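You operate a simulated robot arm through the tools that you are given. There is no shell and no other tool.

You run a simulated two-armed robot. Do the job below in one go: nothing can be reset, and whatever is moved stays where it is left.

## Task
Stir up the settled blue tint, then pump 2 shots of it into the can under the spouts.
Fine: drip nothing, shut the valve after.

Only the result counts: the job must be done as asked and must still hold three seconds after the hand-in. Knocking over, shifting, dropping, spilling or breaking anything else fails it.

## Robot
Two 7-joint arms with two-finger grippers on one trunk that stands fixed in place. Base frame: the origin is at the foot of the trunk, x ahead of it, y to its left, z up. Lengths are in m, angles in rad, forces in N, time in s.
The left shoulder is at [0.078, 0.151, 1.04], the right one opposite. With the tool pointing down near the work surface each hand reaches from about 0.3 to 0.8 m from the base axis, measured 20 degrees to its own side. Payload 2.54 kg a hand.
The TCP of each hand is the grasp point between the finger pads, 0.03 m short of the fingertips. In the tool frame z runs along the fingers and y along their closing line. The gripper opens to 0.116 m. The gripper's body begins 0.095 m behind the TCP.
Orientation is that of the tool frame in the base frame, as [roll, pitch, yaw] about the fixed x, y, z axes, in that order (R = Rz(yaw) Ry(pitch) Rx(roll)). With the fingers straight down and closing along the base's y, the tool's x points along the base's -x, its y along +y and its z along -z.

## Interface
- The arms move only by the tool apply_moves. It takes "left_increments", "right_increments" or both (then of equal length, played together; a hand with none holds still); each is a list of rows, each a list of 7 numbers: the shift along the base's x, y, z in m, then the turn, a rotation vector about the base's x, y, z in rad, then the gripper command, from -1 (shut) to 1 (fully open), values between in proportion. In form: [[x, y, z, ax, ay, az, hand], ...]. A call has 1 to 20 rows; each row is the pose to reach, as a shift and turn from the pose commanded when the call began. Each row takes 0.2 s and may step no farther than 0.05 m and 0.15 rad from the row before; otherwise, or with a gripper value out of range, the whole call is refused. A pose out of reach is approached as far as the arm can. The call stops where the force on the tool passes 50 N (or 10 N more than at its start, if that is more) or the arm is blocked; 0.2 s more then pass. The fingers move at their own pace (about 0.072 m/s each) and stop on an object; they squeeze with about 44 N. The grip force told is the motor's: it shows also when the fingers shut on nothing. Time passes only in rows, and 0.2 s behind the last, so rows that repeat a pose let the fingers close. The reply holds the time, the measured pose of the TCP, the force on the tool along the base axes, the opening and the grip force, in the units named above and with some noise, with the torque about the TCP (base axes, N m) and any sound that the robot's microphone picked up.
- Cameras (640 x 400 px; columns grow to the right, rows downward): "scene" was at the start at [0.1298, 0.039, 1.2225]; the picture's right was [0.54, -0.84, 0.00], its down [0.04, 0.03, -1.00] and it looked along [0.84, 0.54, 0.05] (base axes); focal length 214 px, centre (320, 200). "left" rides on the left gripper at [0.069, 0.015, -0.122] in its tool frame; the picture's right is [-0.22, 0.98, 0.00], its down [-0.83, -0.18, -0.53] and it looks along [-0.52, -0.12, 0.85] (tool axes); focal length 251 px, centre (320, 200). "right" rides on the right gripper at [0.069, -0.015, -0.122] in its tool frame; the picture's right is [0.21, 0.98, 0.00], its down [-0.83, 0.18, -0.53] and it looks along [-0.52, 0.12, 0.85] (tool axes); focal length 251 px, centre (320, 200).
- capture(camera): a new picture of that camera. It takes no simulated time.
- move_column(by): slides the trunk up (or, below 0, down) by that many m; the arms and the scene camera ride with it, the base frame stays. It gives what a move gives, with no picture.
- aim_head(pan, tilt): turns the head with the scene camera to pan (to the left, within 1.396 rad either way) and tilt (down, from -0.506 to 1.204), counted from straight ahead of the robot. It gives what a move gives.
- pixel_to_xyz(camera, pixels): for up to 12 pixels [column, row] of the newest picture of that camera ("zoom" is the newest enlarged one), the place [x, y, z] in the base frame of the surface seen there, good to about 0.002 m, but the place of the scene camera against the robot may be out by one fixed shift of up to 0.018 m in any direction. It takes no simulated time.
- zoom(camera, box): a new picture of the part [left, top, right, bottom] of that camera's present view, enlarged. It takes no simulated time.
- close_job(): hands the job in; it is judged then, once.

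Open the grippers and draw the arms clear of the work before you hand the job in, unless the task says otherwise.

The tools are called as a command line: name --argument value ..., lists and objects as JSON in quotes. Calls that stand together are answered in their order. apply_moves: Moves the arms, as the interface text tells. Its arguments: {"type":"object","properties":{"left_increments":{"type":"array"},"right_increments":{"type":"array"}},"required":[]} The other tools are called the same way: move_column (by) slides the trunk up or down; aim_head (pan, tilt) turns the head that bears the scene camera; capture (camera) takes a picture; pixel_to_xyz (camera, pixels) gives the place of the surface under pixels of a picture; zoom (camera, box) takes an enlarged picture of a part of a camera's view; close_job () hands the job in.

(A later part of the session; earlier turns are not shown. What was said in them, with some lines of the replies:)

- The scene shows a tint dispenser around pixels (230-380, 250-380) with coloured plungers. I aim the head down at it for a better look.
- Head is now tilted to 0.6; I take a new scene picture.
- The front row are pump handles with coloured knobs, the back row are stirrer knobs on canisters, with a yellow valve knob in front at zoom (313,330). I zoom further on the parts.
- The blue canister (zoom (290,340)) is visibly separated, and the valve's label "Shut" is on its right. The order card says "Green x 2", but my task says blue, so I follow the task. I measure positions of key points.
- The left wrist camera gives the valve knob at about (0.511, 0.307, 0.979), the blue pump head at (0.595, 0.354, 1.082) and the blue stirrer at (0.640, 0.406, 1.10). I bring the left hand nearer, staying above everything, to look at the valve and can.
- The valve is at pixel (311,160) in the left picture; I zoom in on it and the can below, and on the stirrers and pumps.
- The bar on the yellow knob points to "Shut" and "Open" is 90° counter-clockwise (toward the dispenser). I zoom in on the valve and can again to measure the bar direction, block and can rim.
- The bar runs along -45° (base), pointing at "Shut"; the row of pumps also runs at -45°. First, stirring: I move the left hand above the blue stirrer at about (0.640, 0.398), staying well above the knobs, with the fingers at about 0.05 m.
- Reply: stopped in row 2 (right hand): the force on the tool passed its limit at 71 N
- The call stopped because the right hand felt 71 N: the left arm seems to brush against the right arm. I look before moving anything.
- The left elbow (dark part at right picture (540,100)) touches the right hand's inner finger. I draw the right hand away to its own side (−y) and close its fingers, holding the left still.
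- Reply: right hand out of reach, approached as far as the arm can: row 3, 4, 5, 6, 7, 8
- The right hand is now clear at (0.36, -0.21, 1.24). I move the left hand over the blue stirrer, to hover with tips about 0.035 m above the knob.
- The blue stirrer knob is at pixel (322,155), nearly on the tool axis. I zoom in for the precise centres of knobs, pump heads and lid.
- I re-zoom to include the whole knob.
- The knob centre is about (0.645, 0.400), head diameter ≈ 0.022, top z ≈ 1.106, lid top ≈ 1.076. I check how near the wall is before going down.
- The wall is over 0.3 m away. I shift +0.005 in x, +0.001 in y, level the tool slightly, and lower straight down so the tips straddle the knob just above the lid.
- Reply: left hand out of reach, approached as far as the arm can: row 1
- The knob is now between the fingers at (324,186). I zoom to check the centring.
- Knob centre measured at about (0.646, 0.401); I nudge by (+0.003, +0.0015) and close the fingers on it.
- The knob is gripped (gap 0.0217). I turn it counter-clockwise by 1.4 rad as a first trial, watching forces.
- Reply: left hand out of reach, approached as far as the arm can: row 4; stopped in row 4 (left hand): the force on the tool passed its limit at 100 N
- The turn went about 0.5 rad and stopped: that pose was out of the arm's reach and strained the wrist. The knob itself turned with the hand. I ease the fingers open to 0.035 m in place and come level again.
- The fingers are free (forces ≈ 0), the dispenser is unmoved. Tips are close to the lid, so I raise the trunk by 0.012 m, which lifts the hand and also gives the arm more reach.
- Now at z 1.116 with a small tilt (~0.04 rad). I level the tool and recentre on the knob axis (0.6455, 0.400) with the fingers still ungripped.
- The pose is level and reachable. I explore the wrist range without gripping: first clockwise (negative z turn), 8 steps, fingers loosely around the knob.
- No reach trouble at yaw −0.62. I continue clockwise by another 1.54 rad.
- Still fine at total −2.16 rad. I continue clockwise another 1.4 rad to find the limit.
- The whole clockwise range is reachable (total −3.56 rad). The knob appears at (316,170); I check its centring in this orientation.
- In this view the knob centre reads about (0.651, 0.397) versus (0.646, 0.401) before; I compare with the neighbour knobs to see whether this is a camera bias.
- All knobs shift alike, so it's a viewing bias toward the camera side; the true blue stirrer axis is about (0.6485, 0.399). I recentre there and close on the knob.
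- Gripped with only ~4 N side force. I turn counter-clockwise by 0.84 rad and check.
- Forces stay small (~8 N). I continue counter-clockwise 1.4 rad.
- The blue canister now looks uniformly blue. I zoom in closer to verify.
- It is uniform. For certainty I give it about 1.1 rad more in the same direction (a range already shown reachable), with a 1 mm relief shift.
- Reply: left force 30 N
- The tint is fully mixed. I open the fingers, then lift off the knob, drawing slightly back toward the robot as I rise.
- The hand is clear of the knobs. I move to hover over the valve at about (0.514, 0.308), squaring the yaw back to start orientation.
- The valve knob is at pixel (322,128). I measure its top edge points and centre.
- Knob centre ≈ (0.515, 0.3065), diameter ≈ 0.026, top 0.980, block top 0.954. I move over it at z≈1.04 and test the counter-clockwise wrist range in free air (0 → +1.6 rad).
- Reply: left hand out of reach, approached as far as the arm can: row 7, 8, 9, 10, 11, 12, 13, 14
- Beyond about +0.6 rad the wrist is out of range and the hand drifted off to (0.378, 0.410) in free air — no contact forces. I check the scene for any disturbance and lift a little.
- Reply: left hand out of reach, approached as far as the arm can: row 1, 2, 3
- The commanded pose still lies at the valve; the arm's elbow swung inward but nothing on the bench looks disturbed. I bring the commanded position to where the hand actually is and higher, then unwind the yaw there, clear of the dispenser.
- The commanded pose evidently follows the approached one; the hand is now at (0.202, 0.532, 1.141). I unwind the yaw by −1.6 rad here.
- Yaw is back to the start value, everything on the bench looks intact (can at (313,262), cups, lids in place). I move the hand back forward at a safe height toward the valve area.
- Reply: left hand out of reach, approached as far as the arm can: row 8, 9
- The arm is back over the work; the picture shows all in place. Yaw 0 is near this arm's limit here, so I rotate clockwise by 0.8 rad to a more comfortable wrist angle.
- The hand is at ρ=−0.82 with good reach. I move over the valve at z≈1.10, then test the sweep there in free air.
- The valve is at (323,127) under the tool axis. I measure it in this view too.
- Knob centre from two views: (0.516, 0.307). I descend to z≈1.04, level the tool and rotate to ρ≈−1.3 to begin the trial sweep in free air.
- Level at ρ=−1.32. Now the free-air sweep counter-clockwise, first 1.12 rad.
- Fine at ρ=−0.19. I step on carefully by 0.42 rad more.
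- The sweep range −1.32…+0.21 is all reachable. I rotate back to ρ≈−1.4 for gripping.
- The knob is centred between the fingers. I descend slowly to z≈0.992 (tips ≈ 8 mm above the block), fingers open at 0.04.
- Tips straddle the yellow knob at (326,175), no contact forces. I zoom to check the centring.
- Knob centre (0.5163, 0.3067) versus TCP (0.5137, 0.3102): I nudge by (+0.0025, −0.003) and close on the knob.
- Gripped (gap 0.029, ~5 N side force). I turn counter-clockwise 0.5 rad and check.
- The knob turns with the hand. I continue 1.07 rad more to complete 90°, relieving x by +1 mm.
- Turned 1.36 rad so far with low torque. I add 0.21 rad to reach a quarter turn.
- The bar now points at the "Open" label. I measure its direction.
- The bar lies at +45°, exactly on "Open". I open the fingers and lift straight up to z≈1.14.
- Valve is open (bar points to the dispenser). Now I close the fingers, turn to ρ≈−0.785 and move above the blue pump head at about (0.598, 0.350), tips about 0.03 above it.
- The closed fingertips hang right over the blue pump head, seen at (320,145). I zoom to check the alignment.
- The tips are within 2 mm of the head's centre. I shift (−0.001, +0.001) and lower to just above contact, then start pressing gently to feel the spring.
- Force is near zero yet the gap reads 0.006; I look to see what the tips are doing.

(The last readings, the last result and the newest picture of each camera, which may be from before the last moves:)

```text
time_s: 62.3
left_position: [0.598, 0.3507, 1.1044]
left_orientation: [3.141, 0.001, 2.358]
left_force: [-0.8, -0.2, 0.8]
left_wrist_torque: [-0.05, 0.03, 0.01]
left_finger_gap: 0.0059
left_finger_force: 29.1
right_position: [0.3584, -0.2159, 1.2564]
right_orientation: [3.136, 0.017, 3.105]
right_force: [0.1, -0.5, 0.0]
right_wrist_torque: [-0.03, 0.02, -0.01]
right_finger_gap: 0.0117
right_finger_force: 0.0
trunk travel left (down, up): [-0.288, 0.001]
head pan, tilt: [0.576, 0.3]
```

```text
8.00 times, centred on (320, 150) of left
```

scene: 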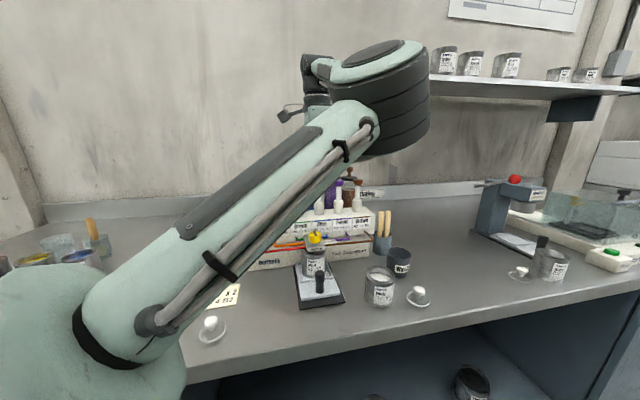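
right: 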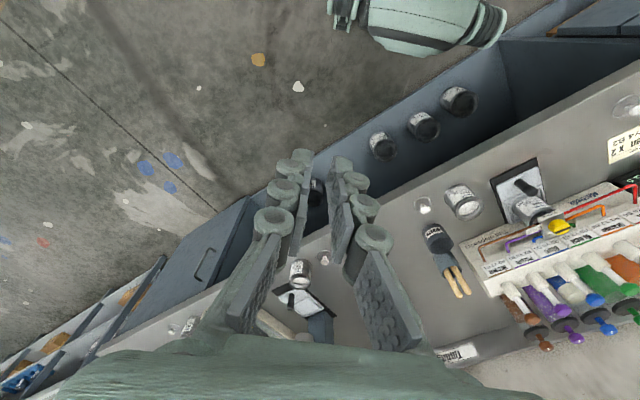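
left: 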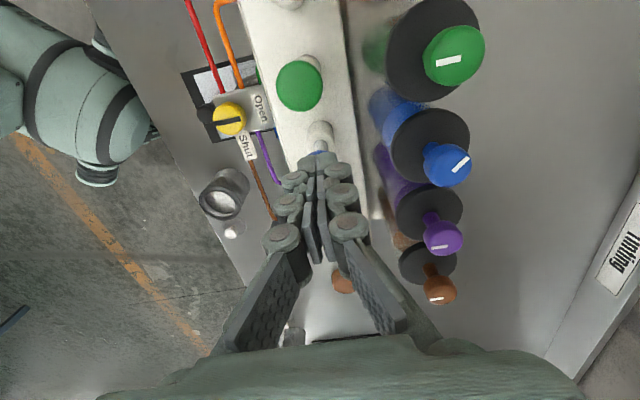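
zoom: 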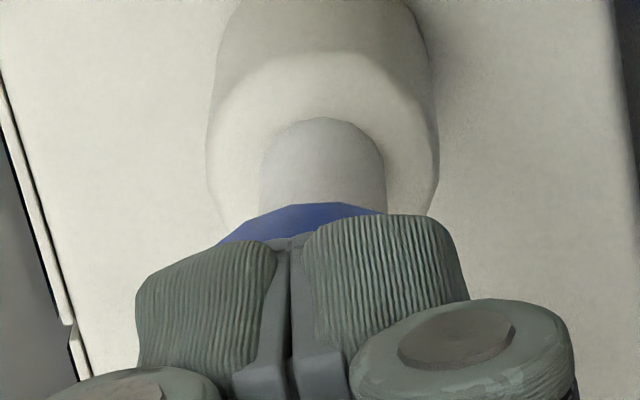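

The arm hides the scene view, but the wrist view shows the head just under the tips. I measure the visible blue sliver, collar, and neighbours' heights.

pixel_to_xyz --camera "zoom" --pixels '[[300, 225], [340, 215], [240, 240], [320, 150], [320, 80], [220, 260], [380, 250], [290, 270]]'

pixel_to_xyz --camera "left" --pixels '[[299, 86], [318, 153]]'

```text
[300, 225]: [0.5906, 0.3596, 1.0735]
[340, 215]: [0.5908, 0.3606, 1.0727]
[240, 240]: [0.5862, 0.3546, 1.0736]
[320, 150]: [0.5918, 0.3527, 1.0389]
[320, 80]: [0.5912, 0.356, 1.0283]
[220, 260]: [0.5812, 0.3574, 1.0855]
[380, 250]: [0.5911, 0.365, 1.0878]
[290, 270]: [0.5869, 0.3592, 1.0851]
```

```text
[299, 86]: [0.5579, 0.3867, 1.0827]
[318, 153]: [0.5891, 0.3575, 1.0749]
```

The head is already ~8 mm down with negligible force — a light spring. I continue pressing slowly, watching force and gap.

apply_moves --left_increments '[[0, 0, -0.004, 0, 0, 0, -1], [0, 0, -0.008, 0, 0, 0, -1], [0, 0, -0.012, 0, 0, 0, -1], [0, 0, -0.015, 0, 0, 0, -1]]'

zoom --camera "left" --box '[272, 120, 368, 180]'

```text
time_s: 63.3
left_position: [0.5953, 0.3496, 1.0883]
left_orientation: [-3.14, 0.002, 2.36]
left_force: [3.3, 0.8, 5.4]
left_wrist_torque: [-0.02, -0.11, -0.02]
left_finger_gap: 0.0056
left_finger_force: 28.8
right_position: [0.3578, -0.2147, 1.2569]
right_orientation: [3.136, 0.015, 3.106]
right_force: [0.3, 0.4, -0.6]
right_wrist_torque: [0.02, -0.05, -0.02]
right_finger_gap: 0.0116
right_finger_force: 0.2
trunk travel left (down, up): [-0.288, 0.001]
head pan, tilt: [0.576, 0.3]
```

```text
6.67 times, centred on (320, 150) of left
```

zoom: 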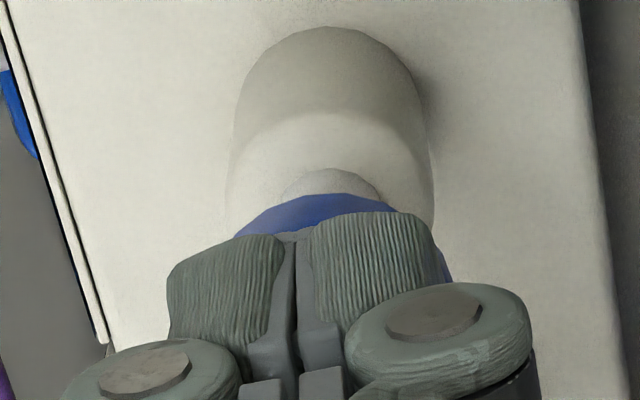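

Force 5 N, head nearing the collar. I continue in 3 mm steps.

apply_moves --left_increments '[[0, 0, -0.003, 0, 0, 0, -1], [0, 0, -0.006, 0, 0, 0, -1], [0, 0, -0.009, 0, 0, 0, -1]]'

zoom --camera "left" --box '[272, 120, 368, 180]'

```text
time_s: 64.1
left_position: [0.5954, 0.3496, 1.086]
left_orientation: [3.13, 0.004, 2.357]
left_force: [16.4, 3.9, 40.0]
left_wrist_torque: [0.1, -0.41, 0.0]
left_finger_gap: 0.006
left_finger_force: 28.7
right_position: [0.3571, -0.2178, 1.2565]
right_orientation: [3.135, 0.016, 3.106]
right_force: [0.4, -0.1, 0.4]
right_wrist_torque: [0.01, -0.01, 0.0]
right_finger_gap: 0.0116
right_finger_force: 0.1
trunk travel left (down, up): [-0.288, 0.001]
head pan, tilt: [0.576, 0.3]
```

```text
6.67 times, centred on (320, 150) of left
```

zoom: 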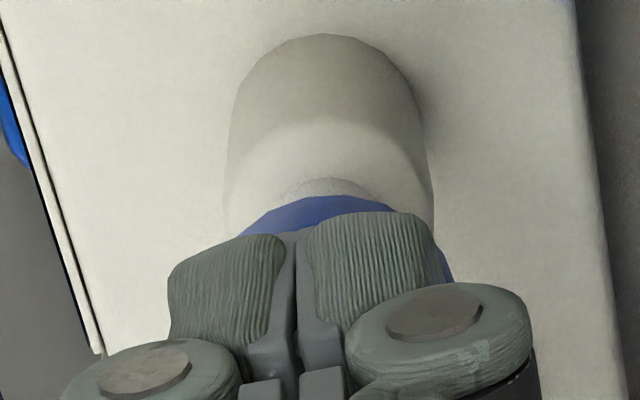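

Bottomed out at 40 N (TCP z 1.086), a ~27 mm stroke. I lift back up so the head returns, then check the counter.

apply_moves --left_increments '[[0, 0, 0.006, 0, 0, 0, -1], [0, 0, 0.014, 0, 0, 0, -1], [0, 0, 0.024, 0, 0, 0, -1], [0, 0, 0.034, 0, 0, 0, -1], [0, 0, 0.044, 0, 0, 0, -1], [0, 0, 0.05, 0, 0, 0, -1], [0, 0, 0.05, 0, 0, 0, -1]]'

capture --camera "left"

capture --camera "scene"

zoom --camera "scene" --box '[200, 190, 360, 290]'

```text
time_s: 65.7
left_position: [0.598, 0.3502, 1.132]
left_orientation: [-3.139, 0.0, 2.357]
left_force: [-0.4, -0.4, 0.6]
left_wrist_torque: [0.01, 0.01, -0.01]
left_finger_gap: 0.0
left_finger_force: 28.5
right_position: [0.3586, -0.2151, 1.256]
right_orientation: [3.137, 0.016, 3.108]
right_force: [-0.1, -0.3, 0.6]
right_wrist_torque: [0.0, -0.03, 0.01]
right_finger_gap: 0.0116
right_finger_force: 0.0
trunk travel left (down, up): [-0.288, 0.001]
head pan, tilt: [0.576, 0.3]
```

```text
taken
```

left: 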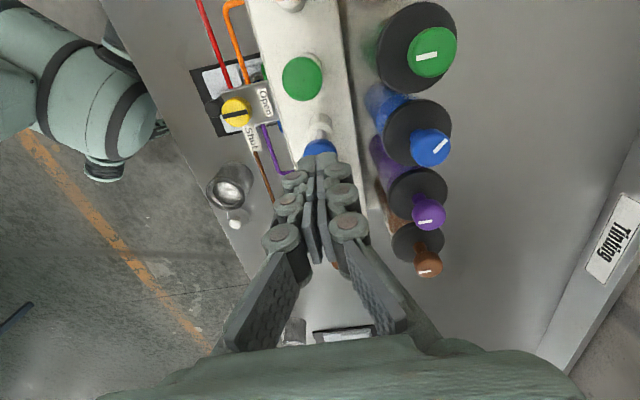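

```text
taken
```

scene: 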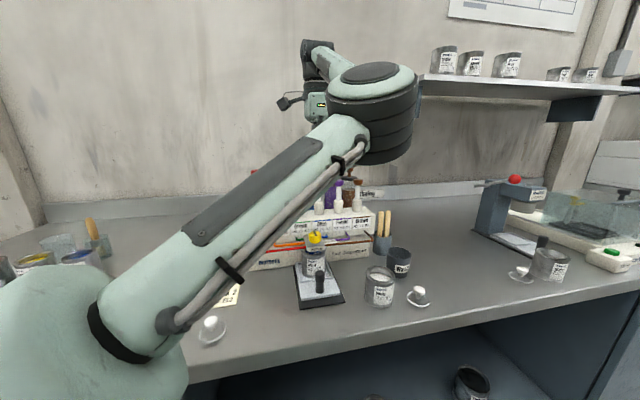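

```text
4.00 times, centred on (280, 240) of scene
```

zoom: 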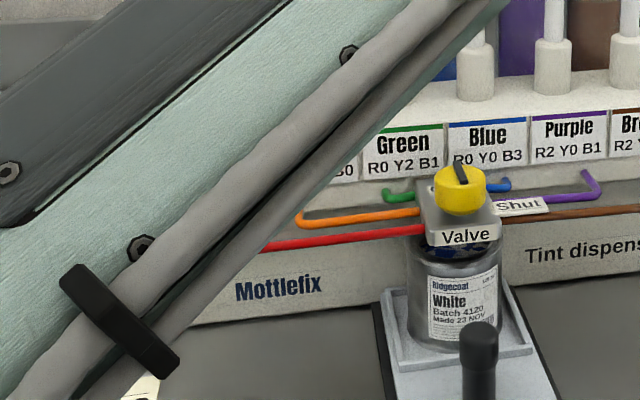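

The head rose back (wrist view (318,148)) and blue tint shows in the can. The counter is hidden by the arm here; I try the right camera.

capture --camera "right"

zoom --camera "right" --box '[480, 100, 640, 200]'

zoom --camera "left" --box '[180, 40, 308, 120]'

```text
taken
```

right: 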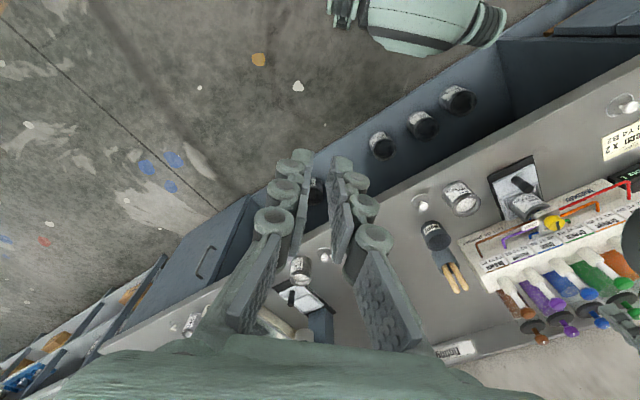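

```text
4.00 times, centred on (560, 150) of right
```

zoom: 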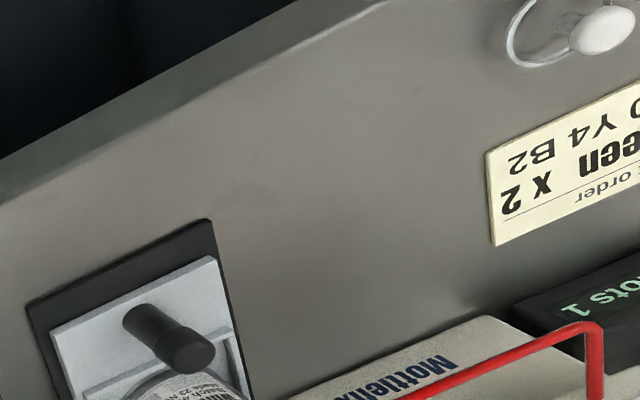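

```text
5.00 times, centred on (244, 80) of left
```

zoom: 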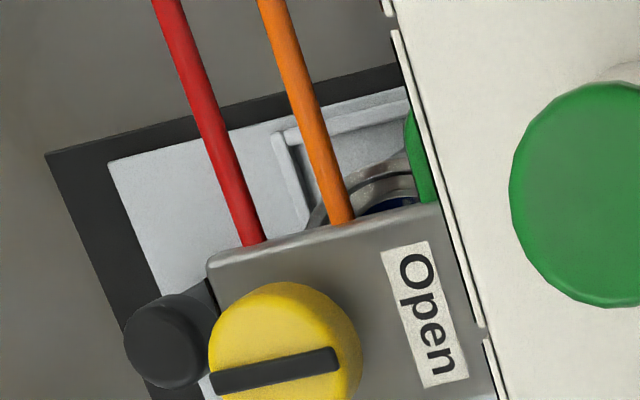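

The right camera reads "Shots 1" (zoom (580,305), upside down), so one shot is in. I press the second stroke the same way.

apply_moves --left_increments '[[0, 0, -0.008, 0, 0, 0, -1], [0, 0, -0.016, 0, 0, 0, -1], [0, 0, -0.022, 0, 0, 0, -1], [0, 0, -0.027, 0, 0, 0, -1], [0, 0, -0.032, 0, 0, 0, -1], [0, 0, -0.037, 0, 0, 0, -1], [0, 0, -0.041, 0, 0, 0, -1], [0, 0, -0.044, 0, 0, 0, -1], [0, 0, -0.047, 0, 0, 0, -1], [0, 0, -0.05, 0, 0, 0, -1], [0, 0, -0.051, 0, 0, 0, -1]]'

zoom --camera "right" --box '[560, 140, 640, 190]'

```text
time_s: 68.2
left_position: [0.5965, 0.3506, 1.0878]
left_orientation: [3.121, 0.007, 2.356]
left_force: [0.6, -1.7, 18.6]
left_wrist_torque: [-0.02, 0.05, 0.04]
left_finger_gap: 0.0061
left_finger_force: 28.4
right_position: [0.3568, -0.2157, 1.2571]
right_orientation: [3.134, 0.018, 3.109]
right_force: [0.5, 0.0, -1.1]
right_wrist_torque: [0.02, 0.0, 0.01]
right_finger_gap: 0.0114
right_finger_force: 0.0
trunk travel left (down, up): [-0.288, 0.001]
head pan, tilt: [0.576, 0.3]
stopped in row 11 (left hand): the force on the tool passed its limit at 50 N (the readings are from after the stop); the commanded pose is now the measured one
```

```text
8.00 times, centred on (600, 165) of right
```

zoom: 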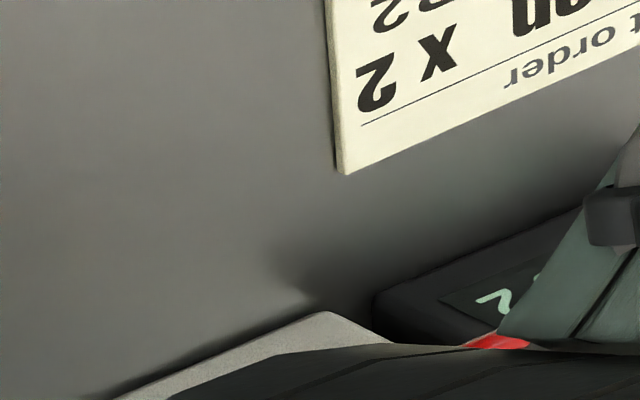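

The counter now reads 2. I lift straight off the pump head, letting it return.

apply_moves --left_increments '[[0, 0, 0.008, 0, 0, 0, -1], [0, 0, 0.018, 0, 0, 0, -1], [0, 0, 0.028, 0, 0, 0, -1], [0, 0, 0.038, 0, 0, 0, -1], [0, 0, 0.048, 0, 0, 0, -1], [0, 0, 0.056, 0, 0, 0, -1], [0, 0, 0.056, 0, 0, 0, -1]]'

capture --camera "left"

capture --camera "right"

zoom --camera "right" --box '[480, 100, 640, 200]'

```text
time_s: 69.8
left_position: [0.5971, 0.3517, 1.1396]
left_orientation: [3.13, 0.006, 2.356]
left_force: [-0.3, 0.0, -0.4]
left_wrist_torque: [0.02, -0.02, 0.01]
left_finger_gap: 0.0001
left_finger_force: 29.0
right_position: [0.3589, -0.2153, 1.2569]
right_orientation: [3.135, 0.014, 3.107]
right_force: [-0.4, -1.2, -0.3]
right_wrist_torque: [0.03, -0.01, -0.03]
right_finger_gap: 0.0115
right_finger_force: 0.0
trunk travel left (down, up): [-0.288, 0.001]
head pan, tilt: [0.576, 0.3]
```

```text
taken
```

left: 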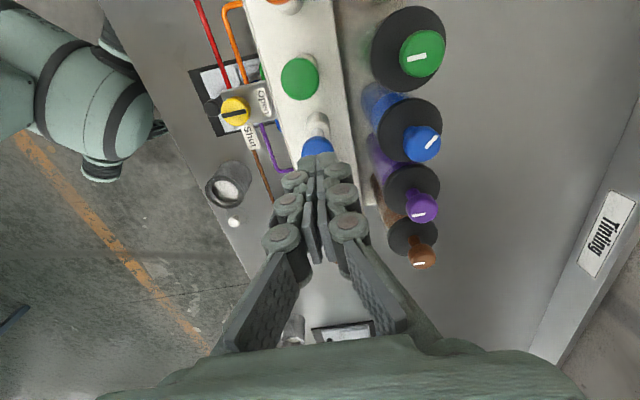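

```text
taken
```

right: 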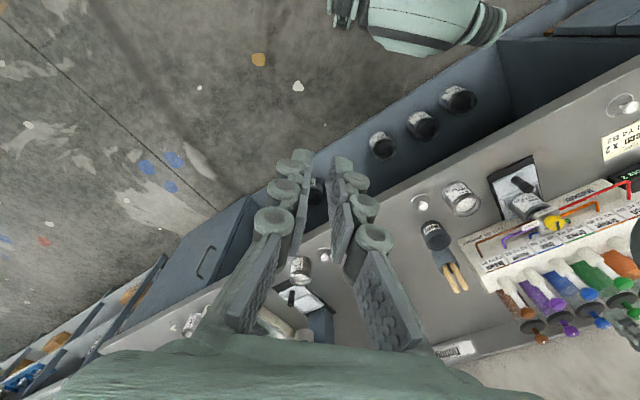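

```text
4.00 times, centred on (560, 150) of right
```

zoom: 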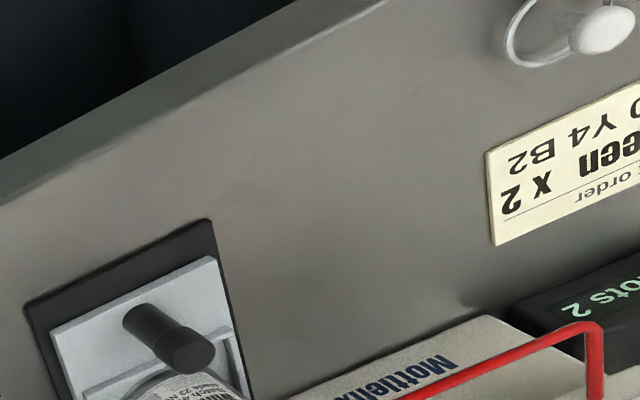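

"Shots 2" confirmed. Now I go back above the valve to shut it, levelling the tool and opening the fingers to ~0.044 on arrival.

apply_moves --left_increments '[[-0.02, -0.011, 0.002, -0.004, 0.012, 0, -1], [-0.04, -0.022, 0.002, -0.004, 0.012, 0, -0.8], [-0.06, -0.033, 0.002, -0.004, 0.012, 0, -0.5], [-0.0795, -0.0445, 0.0, -0.004, 0.012, 0, -0.25], [-0.0795, -0.0445, -0.01, -0.004, 0.012, 0, -0.25], [-0.0795, -0.0445, -0.01, -0.004, 0.012, 0, -0.25]]'

```text
time_s: 71.2
left_position: [0.5185, 0.3068, 1.1282]
left_orientation: [3.139, -0.002, 2.358]
left_force: [-0.3, -0.4, 0.4]
left_wrist_torque: [-0.01, -0.01, 0.0]
left_finger_gap: 0.0436
left_finger_force: 0.0
left hand out of reach, approached as far as the arm can: row 3
right_position: [0.3589, -0.2154, 1.2569]
right_orientation: [3.139, 0.015, 3.107]
right_force: [-0.7, -1.0, -0.1]
right_wrist_torque: [-0.03, 0.03, 0.03]
right_finger_gap: 0.0115
right_finger_force: 0.1
trunk travel left (down, up): [-0.288, 0.001]
head pan, tilt: [0.576, 0.3]
```

Over the valve at (0.5185, 0.3068). I lower to z≈1.045 and rotate counter-clockwise in two parts toward ρ≈+0.15.

apply_moves --left_increments '[[0, 0, -0.03, 0, 0, 0, -0.25], [0, 0, -0.06, 0, 0, 0, -0.25], [0, 0, -0.085, 0, 0, 0.12, -0.25], [0, 0, -0.085, 0, 0, 0.25, -0.25], [0, 0, -0.085, 0, 0, 0.38, -0.25], [0, 0, -0.085, 0, 0, 0.5, -0.25]]'

```text
time_s: 72.6
left_position: [0.5183, 0.3073, 1.0441]
left_orientation: [-3.141, -0.003, 2.859]
left_force: [-0.4, 0.0, 0.2]
left_wrist_torque: [-0.02, -0.01, 0.02]
left_finger_gap: 0.0433
left_finger_force: 0.0
right_position: [0.3583, -0.2156, 1.2571]
right_orientation: [3.138, 0.014, 3.108]
right_force: [-0.4, 1.1, -0.8]
right_wrist_torque: [0.01, 0.02, -0.02]
right_finger_gap: 0.0115
right_finger_force: 0.1
trunk travel left (down, up): [-0.288, 0.001]
head pan, tilt: [0.576, 0.3]
```

Good at ρ=−0.28. I turn the remaining 0.43 rad.

apply_moves --left_increments '[[0, 0, 0, 0, 0, 0.12, -0.25], [0, 0, 0, 0, 0, 0.24, -0.25], [0, 0, 0, 0, 0, 0.36, -0.25], [0, 0, 0, 0, 0, 0.43, -0.25], [0, 0, 0, 0, 0, 0.43, -0.25]]'

capture --camera "left"

zoom --camera "left" --box '[272, 120, 368, 180]'

```text
time_s: 73.8
left_position: [0.5181, 0.3062, 1.0455]
left_orientation: [-3.14, -0.003, -2.996]
left_force: [-0.9, -0.1, -0.2]
left_wrist_torque: [0.02, 0.01, -0.02]
left_finger_gap: 0.0435
left_finger_force: 0.0
right_position: [0.3576, -0.216, 1.257]
right_orientation: [3.136, 0.016, 3.107]
right_force: [-0.1, 0.1, 0.3]
right_wrist_torque: [0.02, 0.01, 0.02]
right_finger_gap: 0.0115
right_finger_force: 0.0
trunk travel left (down, up): [-0.288, 0.001]
head pan, tilt: [0.576, 0.3]
```

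```text
taken
```

left: 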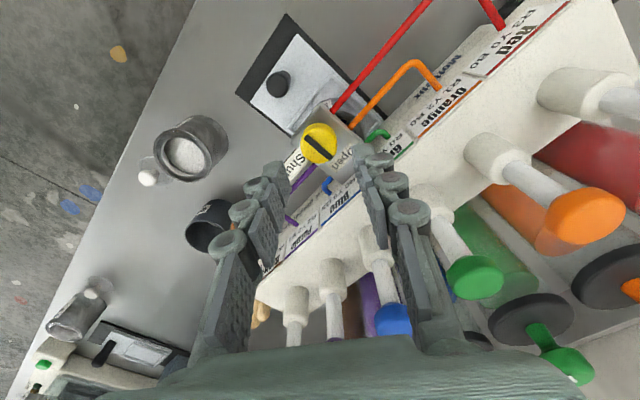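

```text
6.67 times, centred on (320, 150) of left
```

zoom: 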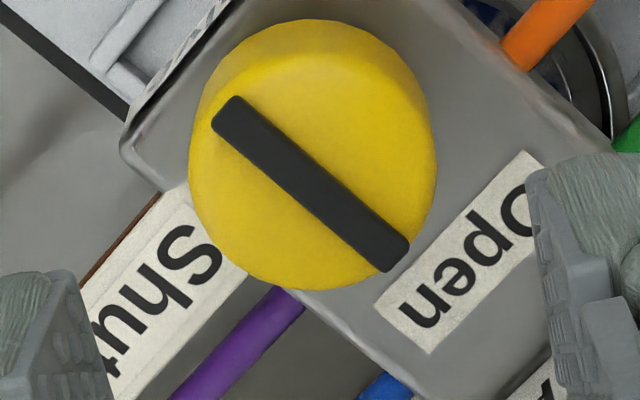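

The bar points at "Open"; blue is in the can. I descend to z≈0.992 around the knob.

apply_moves --left_increments '[[0, 0, -0.014, 0, 0, 0, -0.25], [0, 0, -0.028, 0, 0, 0, -0.25], [0, 0, -0.041, 0, 0, 0, -0.25], [0, 0, -0.053, 0, 0, 0, -0.25], [0, 0, -0.053, 0, 0, 0, -0.25]]'

zoom --camera "left" --box '[264, 140, 376, 210]'

```text
time_s: 75.0
left_position: [0.5194, 0.3058, 0.9921]
left_orientation: [3.141, -0.001, -2.998]
left_force: [-0.3, 0.1, 0.7]
left_wrist_torque: [0.02, 0.01, 0.0]
left_finger_gap: 0.0435
left_finger_force: 0.0
right_position: [0.3595, -0.2154, 1.2566]
right_orientation: [3.136, 0.016, 3.108]
right_force: [0.7, 0.0, 0.5]
right_wrist_torque: [-0.03, 0.0, -0.01]
right_finger_gap: 0.0115
right_finger_force: 0.1
trunk travel left (down, up): [-0.288, 0.001]
head pan, tilt: [0.576, 0.3]
```

```text
5.71 times, centred on (320, 175) of left
```

zoom: 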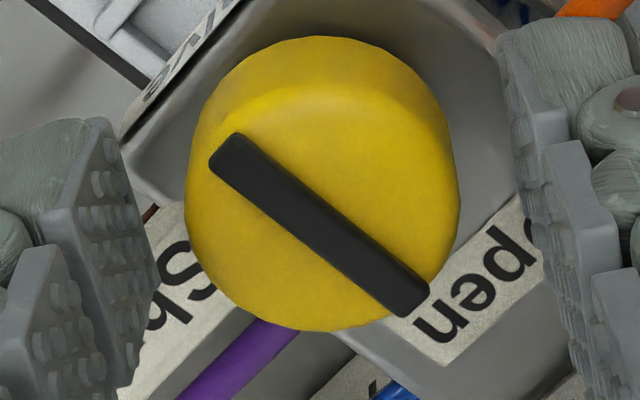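

The knob is within ~1.5 mm of centre. I nudge (−0.001, −0.001) and close the fingers.

apply_moves --left_increments '[[-0.001, -0.001, 0, 0, 0, 0, -0.25], [-0.001, -0.001, 0, 0, 0, 0, -0.6], [-0.001, -0.001, 0, 0, 0, 0, -1], [-0.001, -0.001, 0, 0, 0, 0, -1], [-0.001, -0.001, 0, 0, 0, 0, -1]]'

```text
time_s: 76.2
left_position: [0.5181, 0.3067, 0.9913]
left_orientation: [3.141, -0.002, -2.997]
left_force: [-1.5, 8.9, 1.5]
left_wrist_torque: [0.38, 0.14, 0.01]
left_finger_gap: 0.0291
left_finger_force: 44.7
right_position: [0.3593, -0.2144, 1.2576]
right_orientation: [3.139, 0.016, 3.107]
right_force: [-0.4, -0.4, -0.7]
right_wrist_torque: [-0.02, 0.01, -0.01]
right_finger_gap: 0.0115
right_finger_force: 0.0
trunk travel left (down, up): [-0.288, 0.001]
head pan, tilt: [0.576, 0.3]
```

Gripped (gap 0.029). I turn clockwise 0.84 rad, relieving y by +1 mm.

apply_moves --left_increments '[[0, 0.001, 0, 0, 0, -0.12, -1], [0, 0.001, 0, 0, 0, -0.24, -1], [0, 0.001, 0, 0, 0, -0.36, -1], [0, 0.001, 0, 0, 0, -0.48, -1], [0, 0.001, 0, 0, 0, -0.6, -1], [0, 0.001, 0, 0, 0, -0.72, -1], [0, 0.001, 0, 0, 0, -0.84, -1]]'

```text
time_s: 77.8
left_position: [0.5166, 0.3062, 0.9924]
left_orientation: [3.14, -0.001, 2.444]
left_force: [0.1, 5.6, 2.4]
left_wrist_torque: [-0.05, -0.17, 0.04]
left_finger_gap: 0.0291
left_finger_force: 44.9
right_position: [0.3596, -0.2141, 1.2563]
right_orientation: [3.138, 0.015, 3.107]
right_force: [0.4, 0.6, 0.1]
right_wrist_torque: [-0.01, -0.02, 0.01]
right_finger_gap: 0.0118
right_finger_force: 0.1
trunk travel left (down, up): [-0.288, 0.001]
head pan, tilt: [0.576, 0.3]
```

Forces are small. I complete the quarter turn with 0.74 rad more.

apply_moves --left_increments '[[0, 0, 0, 0, 0, -0.12, -1], [0, 0, 0, 0, 0, -0.24, -1], [0, 0, 0, 0, 0, -0.36, -1], [0, 0, 0, 0, 0, -0.48, -1], [0, 0, 0, 0, 0, -0.6, -1], [0, 0, 0, 0, 0, -0.7, -1], [0, 0, 0, 0, 0, -0.74, -1]]'

capture --camera "left"

zoom --camera "left" --box '[272, 140, 368, 200]'

pixel_to_xyz --camera "zoom" --pixels '[[210, 165], [420, 338], [316, 250]]'

```text
time_s: 79.4
left_position: [0.5173, 0.3069, 0.9921]
left_orientation: [3.139, -0.002, 1.704]
left_force: [9.5, 8.9, 5.7]
left_wrist_torque: [0.46, -0.27, 0.56]
left_finger_gap: 0.029
left_finger_force: 45.1
right_position: [0.3589, -0.2147, 1.2557]
right_orientation: [3.139, 0.018, 3.106]
right_force: [0.5, -0.2, 1.2]
right_wrist_torque: [0.03, 0.02, 0.01]
right_finger_gap: 0.0116
right_finger_force: 0.0
trunk travel left (down, up): [-0.288, 0.001]
head pan, tilt: [0.576, 0.3]
```

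```text
taken
```

left: 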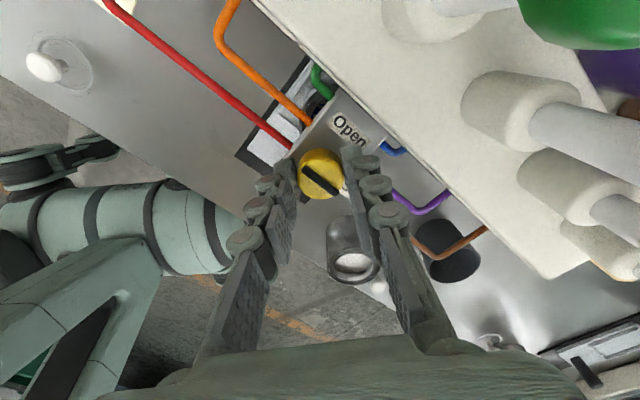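

```text
6.67 times, centred on (320, 170) of left
```

zoom: 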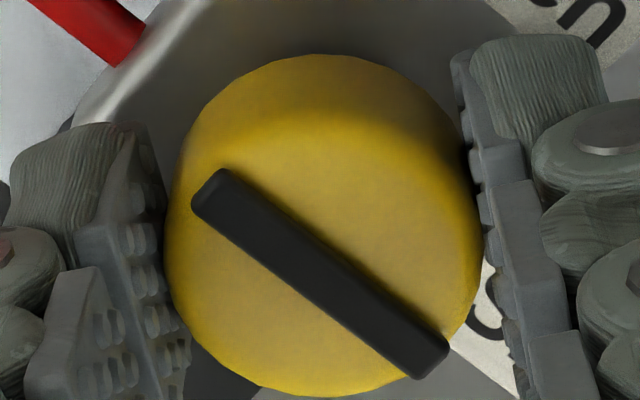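

```text
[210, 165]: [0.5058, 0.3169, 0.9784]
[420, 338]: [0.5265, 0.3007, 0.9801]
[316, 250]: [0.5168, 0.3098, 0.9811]
```

The z torque of 0.56 N·m shows the knob reached its stop. I measure the bar's ends properly.

pixel_to_xyz --camera "zoom" --pixels '[[215, 193], [425, 355], [320, 272]]'

```text
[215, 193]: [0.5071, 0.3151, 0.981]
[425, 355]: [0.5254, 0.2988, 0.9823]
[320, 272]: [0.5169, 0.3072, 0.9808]
```

Bar at about −42…−43°, same as the original shut position. I add a tiny −0.04 rad to make sure it is hard against the stop.

apply_moves --left_increments '[[0, 0, 0, 0, 0, -0.04, -1], [0, 0, 0, 0, 0, -0.04, -1]]'

```text
time_s: 80.0
left_position: [0.5191, 0.3078, 0.9916]
left_orientation: [3.14, -0.002, 1.665]
left_force: [12.5, 6.5, 5.3]
left_wrist_torque: [0.09, -0.41, 0.52]
left_finger_gap: 0.0292
left_finger_force: 45.5
right_position: [0.3593, -0.2145, 1.2561]
right_orientation: [3.138, 0.014, 3.106]
right_force: [-0.2, 0.5, 0.2]
right_wrist_torque: [-0.01, -0.01, 0.0]
right_finger_gap: 0.0116
right_finger_force: 0.1
trunk travel left (down, up): [-0.288, 0.001]
head pan, tilt: [0.576, 0.3]
```

The stop holds (torque 0.52 N·m). I open the fingers in place and lift straight up.

apply_moves --left_increments '[[0, 0, 0, 0, 0, 0, -0.6], [0, 0, 0, 0, 0, 0, -0.3], [0, 0, 0, 0, 0, 0, -0.25], [0, 0, 0.02, 0, 0, 0, -0.25], [0, 0, 0.05, 0, 0, 0, -0.25], [0, 0, 0.09, 0, 0, 0, -0.25], [0, 0, 0.13, 0, 0, 0, -0.25], [0, 0, 0.15, 0, 0, 0, -0.25]]'

capture --camera "left"

zoom --camera "left" --box '[270, 85, 366, 145]'

```text
time_s: 81.8
left_position: [0.5165, 0.3057, 1.1422]
left_orientation: [3.14, -0.001, 1.667]
left_force: [0.0, -0.5, 0.2]
left_wrist_torque: [0.04, 0.0, 0.03]
left_finger_gap: 0.0436
left_finger_force: 0.1
right_position: [0.3588, -0.2163, 1.257]
right_orientation: [3.137, 0.018, 3.106]
right_force: [0.2, 0.1, 0.6]
right_wrist_torque: [-0.01, 0.0, 0.03]
right_finger_gap: 0.0117
right_finger_force: 0.2
trunk travel left (down, up): [-0.288, 0.001]
head pan, tilt: [0.576, 0.3]
```

```text
taken
```

left: 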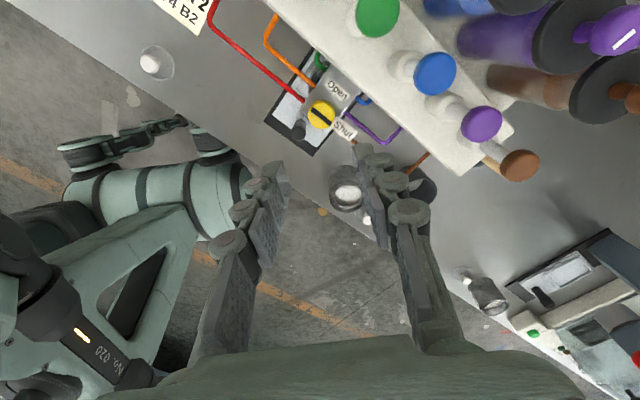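

```text
6.67 times, centred on (318, 115) of left
```

zoom: 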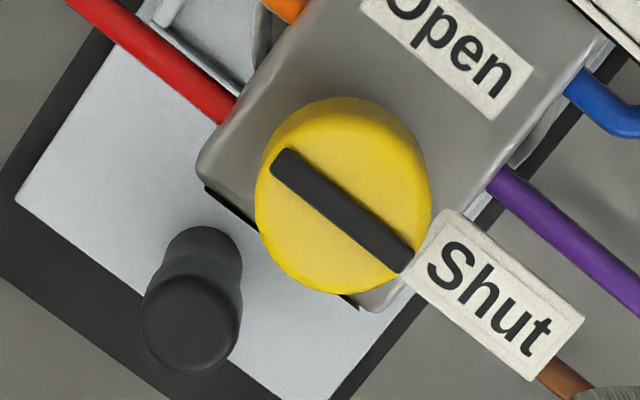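

The valve bar points to "Shut" with the fingers away. I now raise and draw the left arm back to its own side, opening both grippers.

apply_moves --left_increments '[[-0.01, 0.005, 0.02, 0, 0, 0.1, -0.2], [-0.03, 0.02, 0.04, 0, 0, 0.2, 0], [-0.05, 0.035, 0.055, 0, 0, 0.3, 0.2], [-0.07, 0.05, 0.07, 0, 0, 0.4, 0.4], [-0.09, 0.065, 0.08, 0, 0, 0.5, 0.6], [-0.11, 0.08, 0.09, 0, 0, 0.6, 0.8], [-0.13, 0.1, 0.1, 0, 0, 0.65, 1], [-0.15, 0.12, 0.11, 0, 0, 0.65, 1], [-0.16, 0.13, 0.11, 0, 0, 0.65, 1]]' --right_increments '[[0, 0, 0, 0, 0, 0, -0.5], [0, 0, 0, 0, 0, 0, 0], [0, 0, 0, 0, 0, 0, 0.5], [0, 0, 0, 0, 0, 0, 1], [0, 0, 0, 0, 0, 0, 1], [0, 0, 0, 0, 0, 0, 1], [0, 0, 0, 0, 0, 0, 1], [0, 0, 0, 0, 0, 0, 1], [0, 0, 0, 0, 0, 0, 1]]'

capture --camera "scene"

capture --camera "left"

```text
time_s: 83.8
left_position: [0.3559, 0.4376, 1.2534]
left_orientation: [-3.141, 0.0, 2.314]
left_force: [0.5, 1.2, -0.4]
left_wrist_torque: [-0.01, -0.05, 0.04]
left_finger_gap: 0.116
left_finger_force: 0.1
right_position: [0.3582, -0.2147, 1.2563]
right_orientation: [3.138, 0.014, 3.106]
right_force: [1.1, 0.5, -0.3]
right_wrist_torque: [-0.02, 0.04, 0.0]
right_finger_gap: 0.1161
right_finger_force: 0.0
trunk travel left (down, up): [-0.288, 0.001]
head pan, tilt: [0.576, 0.3]
```

```text
taken
```

scene: 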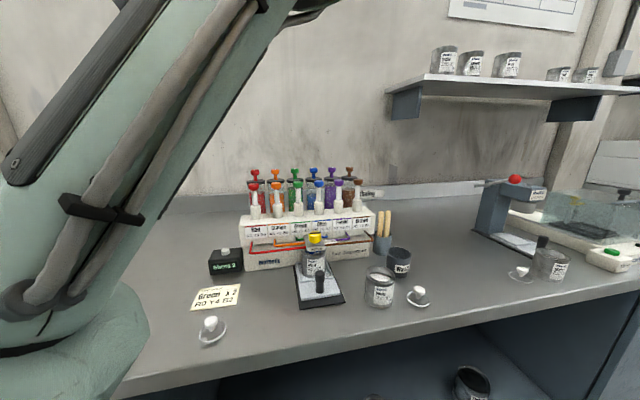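

```text
taken
```

left: 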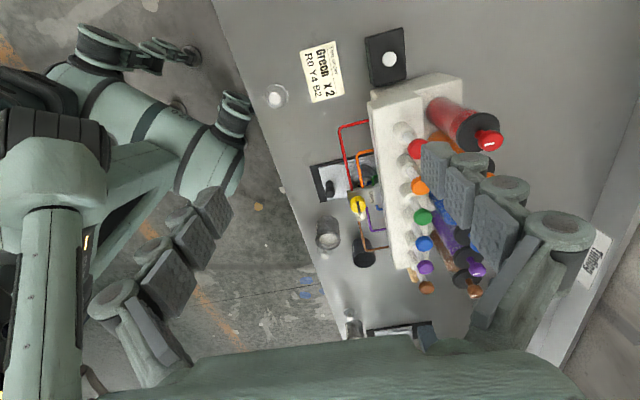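

Both arms are clear. I inspect the dispenser, can and counter closely for drips and for the final state.

zoom --camera "scene" --box '[200, 220, 360, 320]'

zoom --camera "scene" --box '[230, 160, 390, 260]'

zoom --camera "left" --box '[300, 140, 400, 220]'

zoom --camera "scene" --box '[285, 220, 349, 260]'

```text
4.00 times, centred on (280, 270) of scene
```

zoom: 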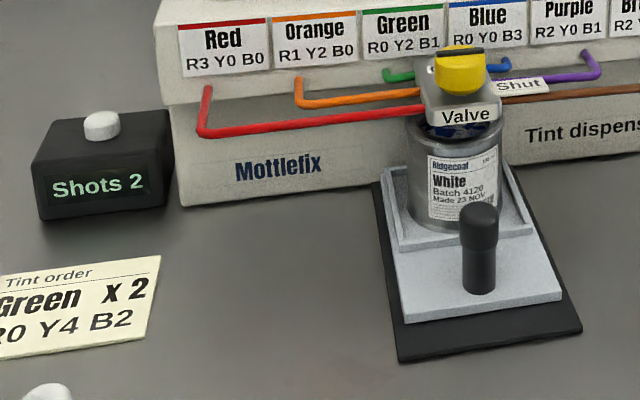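

```text
4.00 times, centred on (310, 210) of scene
```

zoom: 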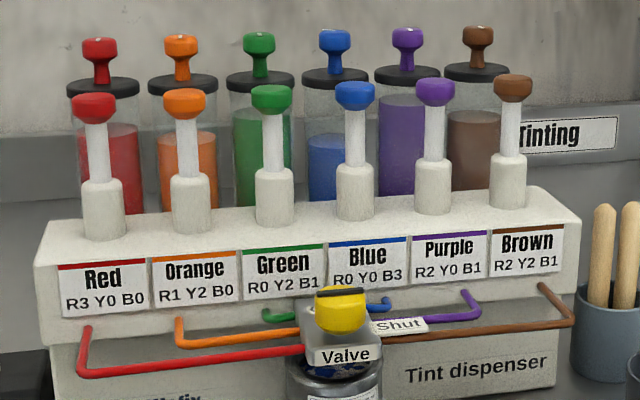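

```text
5.00 times, centred on (350, 180) of left
```

zoom: 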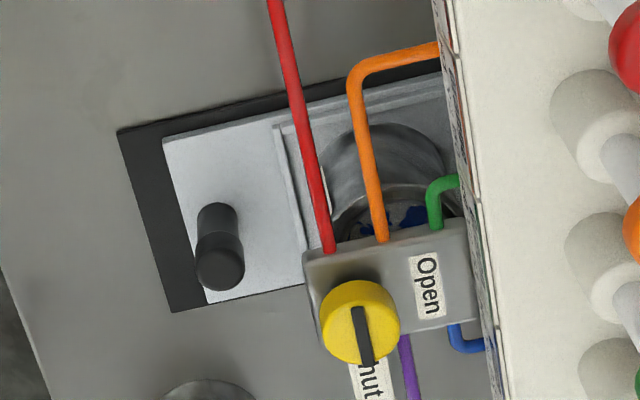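

```text
10.00 times, centred on (317, 240) of scene
```

zoom: 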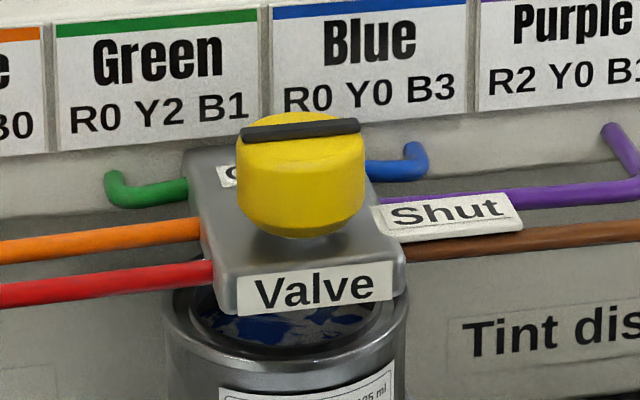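

The counter reads "Shots 2", blue tint lies in the can, the valve bar points to "Shut", all pump heads are up, and no drips are visible on tray or bench; both grippers are open and clear. I hand the job in.

close_job

```text
The job is handed in.
```

The settled blue tint is stirred up, 2 shots of it are in the can under the spouts, and the valve is shut again.

- **Stirring:** I turned the blue stirrer until the canister went from two layers to an even blue.
- **Shots:** I pressed the blue pump fully twice with the valve open. The counter reads "Shots 2" and blue shows in the can.
- **Valve:** I turned it back until it met its stop, and the bar points to "Shut".
- **Drips and bench:** The last pictures show no drips on the tray or bench. The other items look where they were, though I compared them by eye only. Both grippers are open and drawn back.

The order card on the bench says "Green x 2". I followed your instruction and pumped blue.

Three things went wrong on the way:
- The left elbow bumped the right hand early on, at 71 N.
- My first try at turning the stirrer knob overreached and pushed about 100 N on it. I saw no movement of the dispenser afterward.
- The left hand once drifted off in free air when the wrist ran out of range, and it touched nothing.
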